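You operate a simulated robot arm through the tools that you are given. There is no shell and no other tool. Be economical: measure what you need, move in short steps, check, and stop when the job is done.

You are at the controls of a simulated robot arm. One attempt, no reset.

JOB
Put one of the white bottles from the bench top on the white order card there.

The check looks at the end state, three seconds after you hand in, the way a careful person would. Anything else that was tipped, shoved, dropped, spilled or broken makes it a failure.

ROBOT AND FRAMES
A 7-joint arm with a two-finger parallel gripper, fixed in place. Base frame: the origin is at the foot of the arm, x ahead of it, y to its left, z up; the work surface is at about z = 0. Lengths are in mm, angles in degrees, forces in N, time in s.
With the tool pointing down near the work surface it reaches from about 220 to 580 mm from the base axis. Its first joint turns from -66.0 to 66.0 degrees. Payload 2.5 kg.
Tool frame: the origin (TCP) lies between the finger pads and is the grasp point; the fingertips stand 23 mm ahead of it; z points along the fingers, y is the line along which they close. Largest opening 94 mm; finger width 38, thickness 10; the body of the gripper, 54 by 96 mm, starts 39 mm behind the TCP.
Orientation is told as [roll, pitch, yaw] about the base's x, y, z axes, in that order, counted from this pose: with the fingers straight down and closing along the base's y, the tool's x points along the base's -x, its y along +y and its z along -z.

CONTROLS
- The arm moves only by the tool apply_moves. Its argument "moves" is text: rows parted by semicolons, each of 4 numbers parted by spaces: the shift along the base's x, y, z in m, then the turn about the base's z in degrees. In form: tx ty tz twist; .... A call has 1 to 8 rows; each row shifts and turns the commanded pose from where the row before left it. "claw" is the finger opening in m, from 0 to 0.094, set as the call begins (left out, the last holds). Each row takes 0.2 s and may step no farther than 50 mm and 8.6 degrees from the row before; otherwise, or with a gripper value out of range, the whole call is refused. A pose out of reach is approached as far as the arm can. The call stops where the force on the tool passes 40 N (or 10 N more than at its start, if that is more) or the arm is blocked; 0.2 s more then pass. The fingers move at their own pace (about 108 mm/s each) and stop on an object; they squeeze with about 37 N. The grip force told is the motor's: it shows also when the fingers shut on nothing. Time passes only in rows, and 0.2 s behind the last, so rows that do not move let the fingers close. The reply holds the time, the measured pose of the TCP, the force on the tool along the base axes, the opening and the grip force, in the units named above and with some noise.
- Cameras (640 x 400 px; columns grow to the right, rows downward): "scene" is fixed at [127.3, -415.5, 538.8]; the picture's right is [0.75, -0.66, 0.00], its down [-0.41, -0.47, -0.78] and it looks along [0.51, 0.58, -0.63] (base axes); focal length 252 px, centre (320, 200). "wrist" rides on the gripper at [-39, 0, -44] in the tool frame; the picture's right is [0.00, -1.00, 0.00], its down [0.97, 0.00, -0.24] and it looks along [0.24, 0.00, 0.97] (tool axes); focal length 218 px, centre (320, 200).
- grab_frame(camera): a new picture of that camera. No time passes.
- probe_pixels(camera, pixels): for up to 12 pixels [column, row] of the newest picture of that camera ("zoom" is the newest enlarged one), the place [x, y, z] in the base frame of the surface seen there, good to about 2 mm. No time passes.
- close_up(camera, box): a new picture of the part [left, top, right, bottom] of that camera's present view, enlarged. No time passes.
- sign_off(): hands the job in; it is judged then, once.

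Go step by step. Measure first, check grasps and placings, and put right what went wrong. The budget is 60 turns and 30 pictures, counting those below and the enlarged ones. Unless the task says otherwise, let go and move clear before handing in, and close with one line.

The tools are called after "Emit:" as name(argument=value, ...) on one line, values as JSON. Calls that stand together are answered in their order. apply_moves: Moves the arm, as the interface text tells. Its arguments: {"type":"object","properties":{"moves":{"type":"string"},"claw":{"type":"number"}},"required":["moves"]} The other tools are called the same way: grab_frame (camera) takes a picture; probe_pixels (camera, pixels) gives the place of the surface under pixels of a picture; close_up (camera, box) takes an enlarged picture of a part of a camera's view; sign_off () hands the job in.

At the start:

```text
time: 0.0
tool_pos: [422.2, -13.9, 298.8]
tcp_rot: [0.0, 0.0, 0.0]
contact_force: [-0.4, -0.2, -0.7]
opening: 94.0
grasp_force: 0.1
```

scene: 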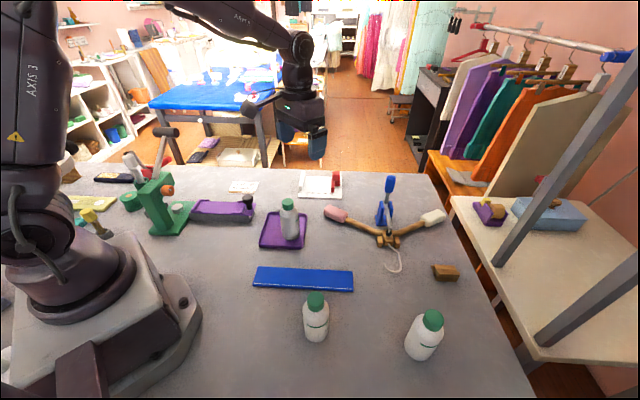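
wrist: 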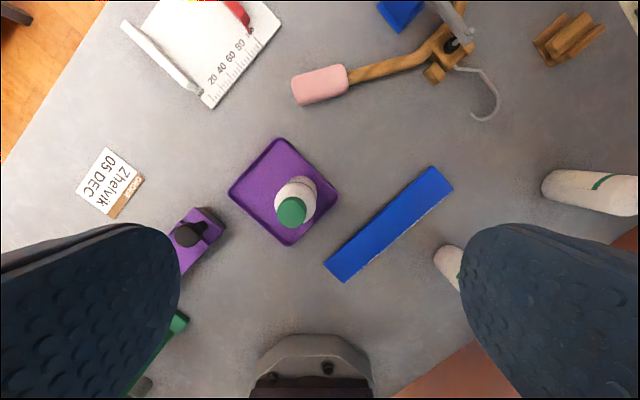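

The white order card shows at wrist (110,183) / scene (243,187). White bottles stand on the bench at scene (316,318) and (424,335), and a third is in the purple tray. I'll enlarge and measure these.

Emit:
close_up(camera="scene", box=[260, 260, 460, 385])

Emit:
probe_pixels(camera="scene", pixels=[[316, 298], [316, 309], [316, 325], [316, 339], [432, 317], [424, 338], [418, 356], [304, 325], [328, 325], [243, 187], [290, 203], [303, 285]])

Emit:
probe_pixels(camera="wrist", pixels=[[110, 183], [104, 150], [143, 178], [113, 216], [78, 189], [125, 197], [200, 215], [190, 235], [165, 60], [205, 105]])

Emit:
close_up(camera="scene", box=[110, 140, 350, 290])

```text
3.20 times, centred on (360, 322) of scene
```

zoom: 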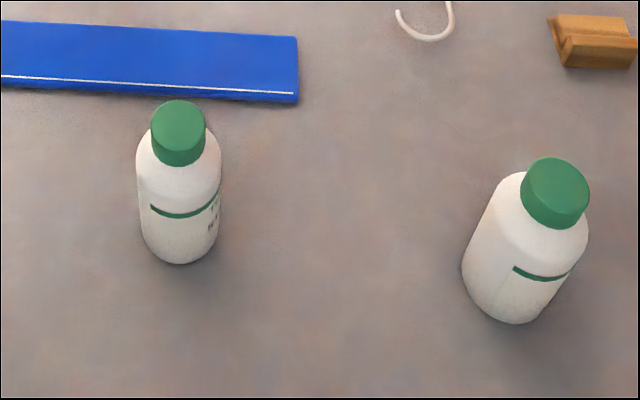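

```text
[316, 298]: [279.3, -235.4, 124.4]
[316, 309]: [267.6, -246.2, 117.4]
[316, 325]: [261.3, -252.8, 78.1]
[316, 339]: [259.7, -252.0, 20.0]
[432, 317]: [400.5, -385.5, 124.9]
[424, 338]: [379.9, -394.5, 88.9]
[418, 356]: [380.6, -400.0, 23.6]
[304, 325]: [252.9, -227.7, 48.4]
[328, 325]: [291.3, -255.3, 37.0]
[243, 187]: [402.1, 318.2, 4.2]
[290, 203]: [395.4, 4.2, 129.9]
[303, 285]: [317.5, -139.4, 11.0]
```

```text
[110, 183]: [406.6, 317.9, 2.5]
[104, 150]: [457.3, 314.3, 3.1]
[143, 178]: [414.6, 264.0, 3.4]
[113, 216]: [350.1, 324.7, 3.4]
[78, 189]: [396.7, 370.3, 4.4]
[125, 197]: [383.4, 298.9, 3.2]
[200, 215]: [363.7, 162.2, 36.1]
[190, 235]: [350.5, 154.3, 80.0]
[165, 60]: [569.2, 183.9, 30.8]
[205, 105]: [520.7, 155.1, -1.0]
```

```text
2.67 times, centred on (230, 215) of scene
```

zoom: 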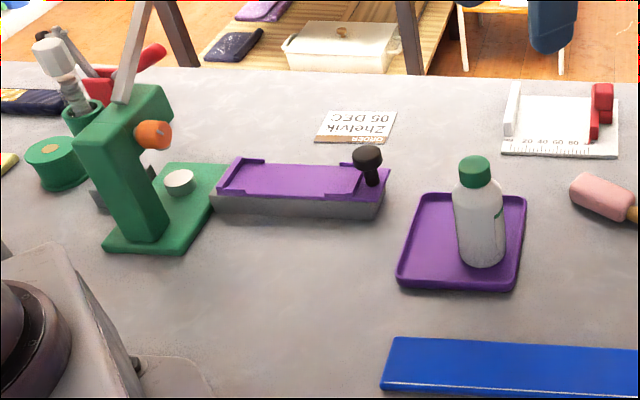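

Bottle A's axis is near (279,-235), top z≈125, radius ~25. The card centre is about (404,318). Before planning the carry I'll probe how tall the obstacles around the card are.

Emit:
probe_pixels(camera="zoom", pixels=[[115, 100], [150, 10], [125, 90], [155, 135], [150, 92], [55, 45], [80, 95], [155, 52], [368, 153], [50, 150], [240, 160], [180, 180]])

Emit:
probe_pixels(camera="scene", pixels=[[176, 132], [160, 130], [390, 178], [337, 212], [432, 216], [316, 293], [316, 303], [166, 152], [308, 312], [325, 312]])

```text
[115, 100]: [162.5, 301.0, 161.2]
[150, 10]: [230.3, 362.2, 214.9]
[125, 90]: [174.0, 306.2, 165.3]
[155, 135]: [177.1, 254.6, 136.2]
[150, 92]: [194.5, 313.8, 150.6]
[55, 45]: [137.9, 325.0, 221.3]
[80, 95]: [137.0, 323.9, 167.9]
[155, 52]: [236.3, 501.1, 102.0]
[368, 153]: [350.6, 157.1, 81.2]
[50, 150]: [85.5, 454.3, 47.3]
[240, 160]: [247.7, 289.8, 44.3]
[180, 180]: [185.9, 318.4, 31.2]
```

```text
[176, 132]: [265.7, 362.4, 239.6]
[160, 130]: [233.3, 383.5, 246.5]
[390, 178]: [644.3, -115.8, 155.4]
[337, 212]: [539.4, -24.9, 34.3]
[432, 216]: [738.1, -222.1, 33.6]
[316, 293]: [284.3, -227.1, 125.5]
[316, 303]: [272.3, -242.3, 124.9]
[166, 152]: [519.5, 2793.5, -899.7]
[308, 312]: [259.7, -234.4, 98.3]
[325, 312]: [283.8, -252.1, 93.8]
```

The tallest nearby thing is the press lever, at about (265,362,240), roughly 140 mm from the card. The bottle cap is centred at ~(278,-235). I'll move above bottle A at the present height.

Emit:
apply_moves(moves="-0.024 -0.037 0 0; -0.024 -0.037 0 0; -0.024 -0.037 0 0; -0.024 -0.037 0 0; -0.024 -0.037 0 0; -0.0242 -0.0361 0 0; 0 0 0 0", claw=0.094)

Emit:
grab_frame(camera="wrist")

```text
time: 1.6
tool_pos: [278.1, -234.9, 297.8]
tcp_rot: [0.0, 0.0, 0.0]
contact_force: [0.5, 0.0, 0.6]
opening: 93.9
grasp_force: 0.1
```

```text
25 pictures are left
```

wrist: 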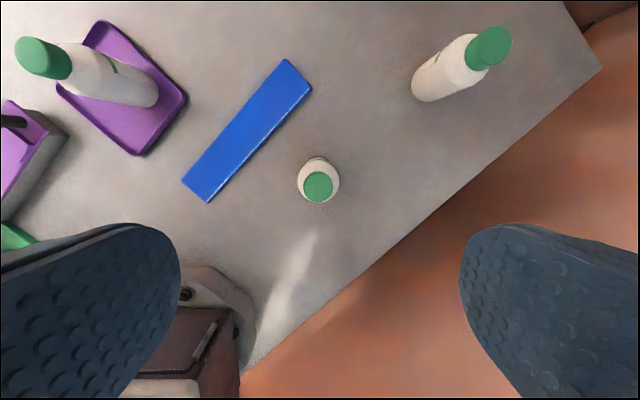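

The bottle cap is at (318,187), nearly on the gripper's centre line. I'll refine its centre with a probe.

Emit:
probe_pixels(camera="wrist", pixels=[[318, 187], [305, 187], [331, 187], [318, 174], [318, 199], [299, 178], [339, 178], [318, 160]])

```text
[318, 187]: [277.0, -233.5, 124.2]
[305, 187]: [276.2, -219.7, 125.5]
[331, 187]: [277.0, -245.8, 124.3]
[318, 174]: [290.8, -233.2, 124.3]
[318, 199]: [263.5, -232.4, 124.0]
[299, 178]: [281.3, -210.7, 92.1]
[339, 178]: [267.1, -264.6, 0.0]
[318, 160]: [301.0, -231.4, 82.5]
```

The bottle axis is at (277,-233). I'll descend with the fingers open to TCP z≈91, which leaves the gripper body about 5 mm above the cap.

Emit:
apply_moves(moves="-0.001 0.0019 -0.04 0; 0 0 -0.04 0; 0 0 -0.04 0; 0 0 -0.04 0; 0 0 -0.03 0; 0 0 -0.017 0; 0 0 0 0")

```text
time: 3.2
tool_pos: [277.5, -232.1, 93.4]
tcp_rot: [0.0, 0.0, 0.0]
contact_force: [0.2, 0.6, 0.4]
opening: 94.0
grasp_force: 0.1
```

The descent reached z=93 with no contact, so I'll close the fingers on the bottle now.

Emit:
apply_moves(moves="0 0 0 0; 0 0 0 0; 0 0 0 0; 0 0 0 0", claw=0.03)

Emit:
close_up(camera="scene", box=[230, 200, 430, 325])

```text
time: 4.2
tool_pos: [277.3, -233.8, 94.7]
tcp_rot: [0.0, 0.1, 0.0]
contact_force: [0.5, 0.4, -0.5]
opening: 48.1
grasp_force: 37.0
```

```text
3.20 times, centred on (330, 262) of scene
```

zoom: 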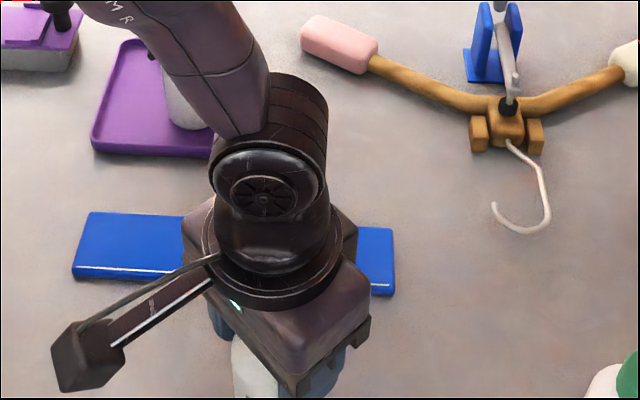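

The opening is 48 mm at 37 N, so the bottle is held. I'll lift gently at first, then higher.

Emit:
apply_moves(moves="0 0 0.01 0; 0 0 0.02 0; 0 0 0.03 0; 0 0 0.04 0; 0 0 0.04 0; 0 0 0.04 0; 0 0 0.03 0; 0 0 0 0")

Emit:
grab_frame(camera="scene")

```text
time: 6.0
tool_pos: [282.0, -233.0, 304.3]
tcp_rot: [0.0, 0.0, 0.0]
contact_force: [0.2, 0.4, -2.3]
opening: 48.5
grasp_force: 37.1
```

```text
23 pictures are left
```

scene: 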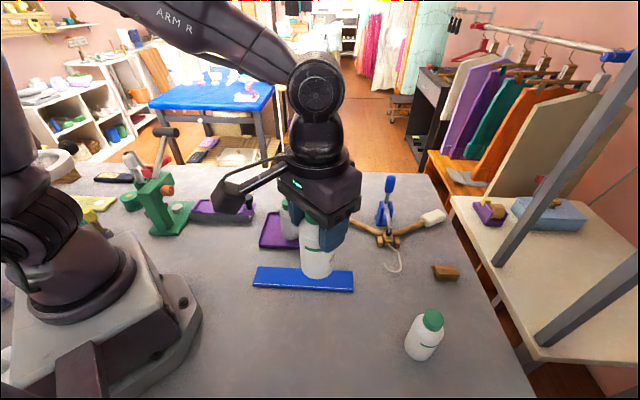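

The bottle is up and upright, with its base at about z=210. I'll carry it across, clear of everything.

Emit:
apply_moves(moves="0.0204 0.0333 0 0; 0.0204 0.0333 0 0; 0.0204 0.0333 0 0; 0.0204 0.0333 0 0; 0.0204 0.0333 0 0; 0.0204 0.0333 0 0; 0.0204 0.0333 0 0; 0 0 0 0")

Emit:
apply_moves(moves="-0.002 0.0397 0 0; -0.002 0.0397 0 0; -0.002 0.0397 0 0; -0.002 0.0397 0 0; -0.002 0.0397 0 0; -0.002 0.0397 0 0; -0.002 0.0397 0 0; -0.002 0.0397 0 0")

Emit:
grab_frame(camera="scene")

Emit:
grab_frame(camera="wrist")

```text
time: 7.8
tool_pos: [422.4, -0.6, 302.2]
tcp_rot: [0.1, 0.0, 0.0]
contact_force: [0.2, 0.2, -2.7]
opening: 48.2
grasp_force: 36.7
```

```text
time: 9.6
tool_pos: [405.6, 318.3, 299.9]
tcp_rot: [0.0, 0.0, -0.1]
contact_force: [-0.1, -0.4, -2.1]
opening: 48.0
grasp_force: 37.0
```

```text
22 pictures are left
```

scene: 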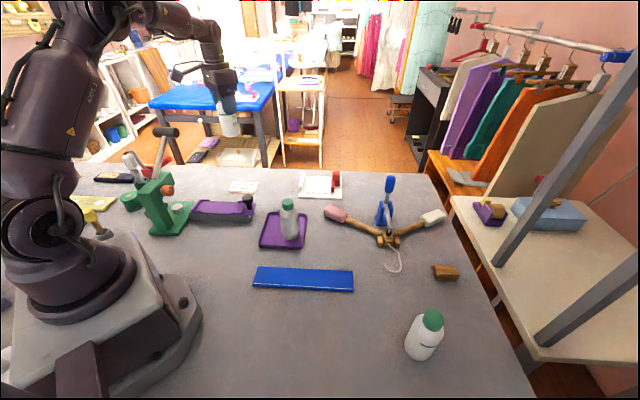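

```text
21 pictures are left
```

wrist: 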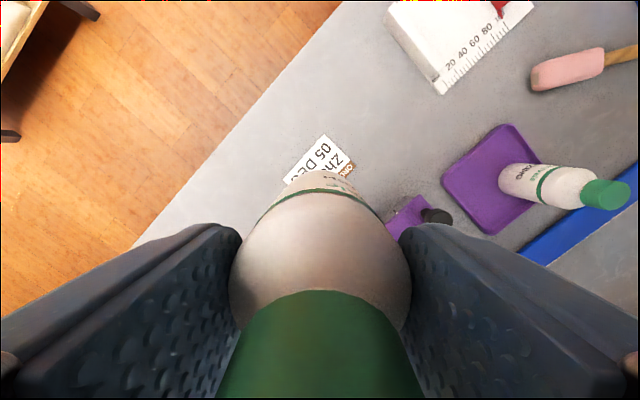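

I'm over the card centre, about (404.5,318). The descent stops about 10 mm short of contact.

Emit:
apply_moves(moves="0 0 -0.04 0; 0 0 -0.04 0; 0 0 -0.04 0; 0 0 -0.04 0; 0 0 -0.025 0; 0 0 -0.015 0; 0 0 0 0")

Emit:
close_up(camera="scene", box=[160, 110, 320, 210])

```text
time: 11.2
tool_pos: [406.1, 317.1, 102.6]
tcp_rot: [0.0, 0.0, -0.1]
contact_force: [-0.5, 0.5, -2.3]
opening: 48.2
grasp_force: 37.0
```

```text
4.00 times, centred on (240, 160) of scene
```

zoom: 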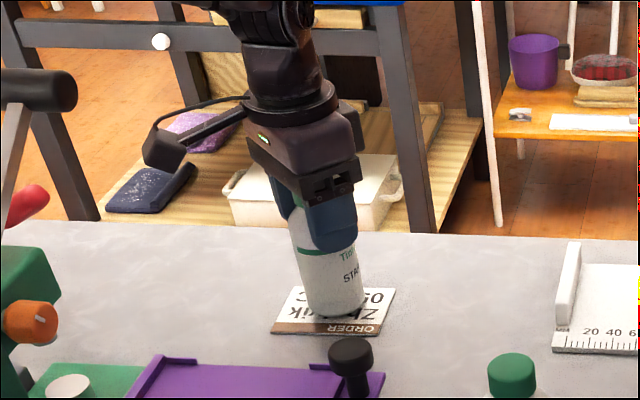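

The bottle hovers over the card with a small gap. I'll lower it in fine steps and watch the vertical force.

Emit:
apply_moves(moves="0 0 -0.002 0; 0 0 -0.002 0; 0 0 -0.001 0; 0 0 -0.001 0; 0 0 0 0")

```text
time: 12.4
tool_pos: [406.9, 317.2, 96.0]
tcp_rot: [0.0, -0.1, 0.0]
contact_force: [-0.6, -1.8, 7.1]
opening: 48.3
grasp_force: 36.7
```

The vertical force went from -2.3 to +7 N, so the bottle is resting on the card. I'll back off 0.5 mm, then open.

Emit:
apply_moves(moves="0 0 0.0005 0; 0 0 0 0")

Emit:
apply_moves(moves="0 0 0 0; 0 0 0 0; 0 0 0 0; 0 0 0 0", claw=0.09)

Emit:
close_up(camera="scene", box=[160, 110, 320, 210])

```text
time: 13.0
tool_pos: [407.6, 317.6, 95.9]
tcp_rot: [0.1, -0.3, 0.1]
contact_force: [1.7, -1.1, 7.3]
opening: 48.4
grasp_force: 36.7
```

```text
time: 14.0
tool_pos: [406.0, 316.1, 96.5]
tcp_rot: [0.0, -0.1, -0.1]
contact_force: [-0.4, -0.9, 0.4]
opening: 90.0
grasp_force: 0.0
```

```text
4.00 times, centred on (240, 160) of scene
```

zoom: 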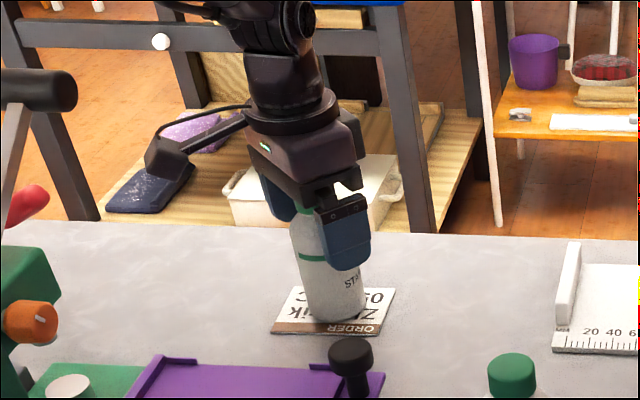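

The fingers are open and the bottle stands on the card. I'll retreat straight up and take a look.

Emit:
apply_moves(moves="0 0 0.02 0; 0 0 0.03 0; 0 0 0.04 0; 0 0 0.04 0; 0 0 0.04 0; 0 0 0.04 0; 0 0 0 0")

Emit:
close_up(camera="scene", box=[160, 110, 320, 210])

Emit:
grab_frame(camera="wrist")

Emit:
grab_frame(camera="scene")

```text
time: 15.6
tool_pos: [404.7, 318.2, 312.0]
tcp_rot: [0.0, -0.1, 0.0]
contact_force: [0.0, -0.1, -0.1]
opening: 89.8
grasp_force: 0.1
```

```text
4.00 times, centred on (240, 160) of scene
```

zoom: 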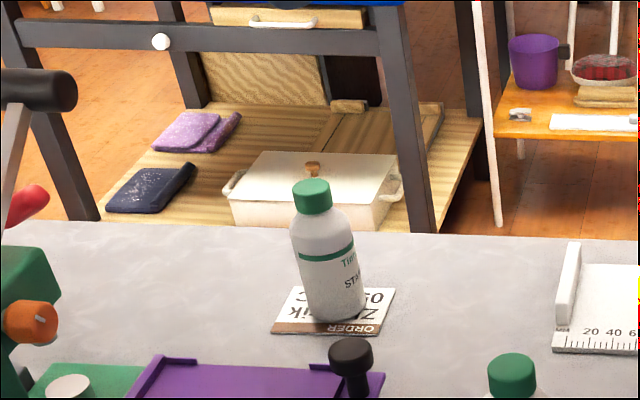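

```text
17 pictures are left
```

wrist: 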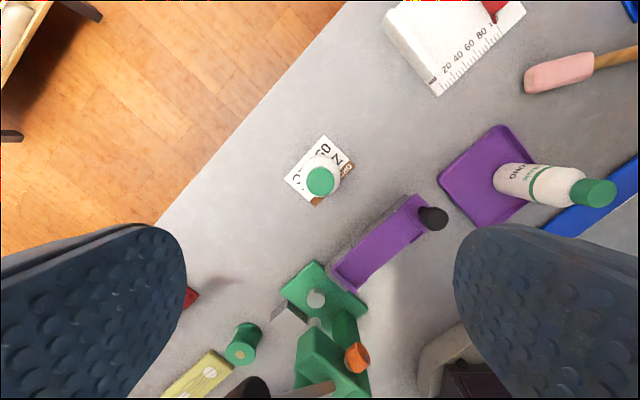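

```text
16 pictures are left
```

scene: 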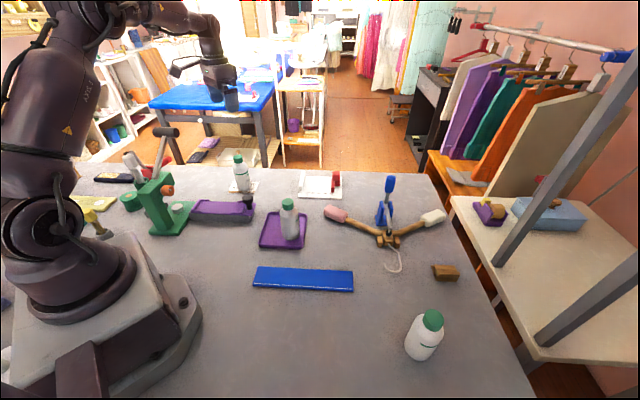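

The bottle stands upright on the card: scene (242,175), and wrist (322,178) inside the card outline. Nothing else has moved and the gripper is clear, so I'm handing in.

Emit:
sign_off()

```text
The job is handed in.
```

One white bottle from the bench top now stands upright on the white order card; the gripper has let go and moved clear, and the last pictures show nothing else disturbed.
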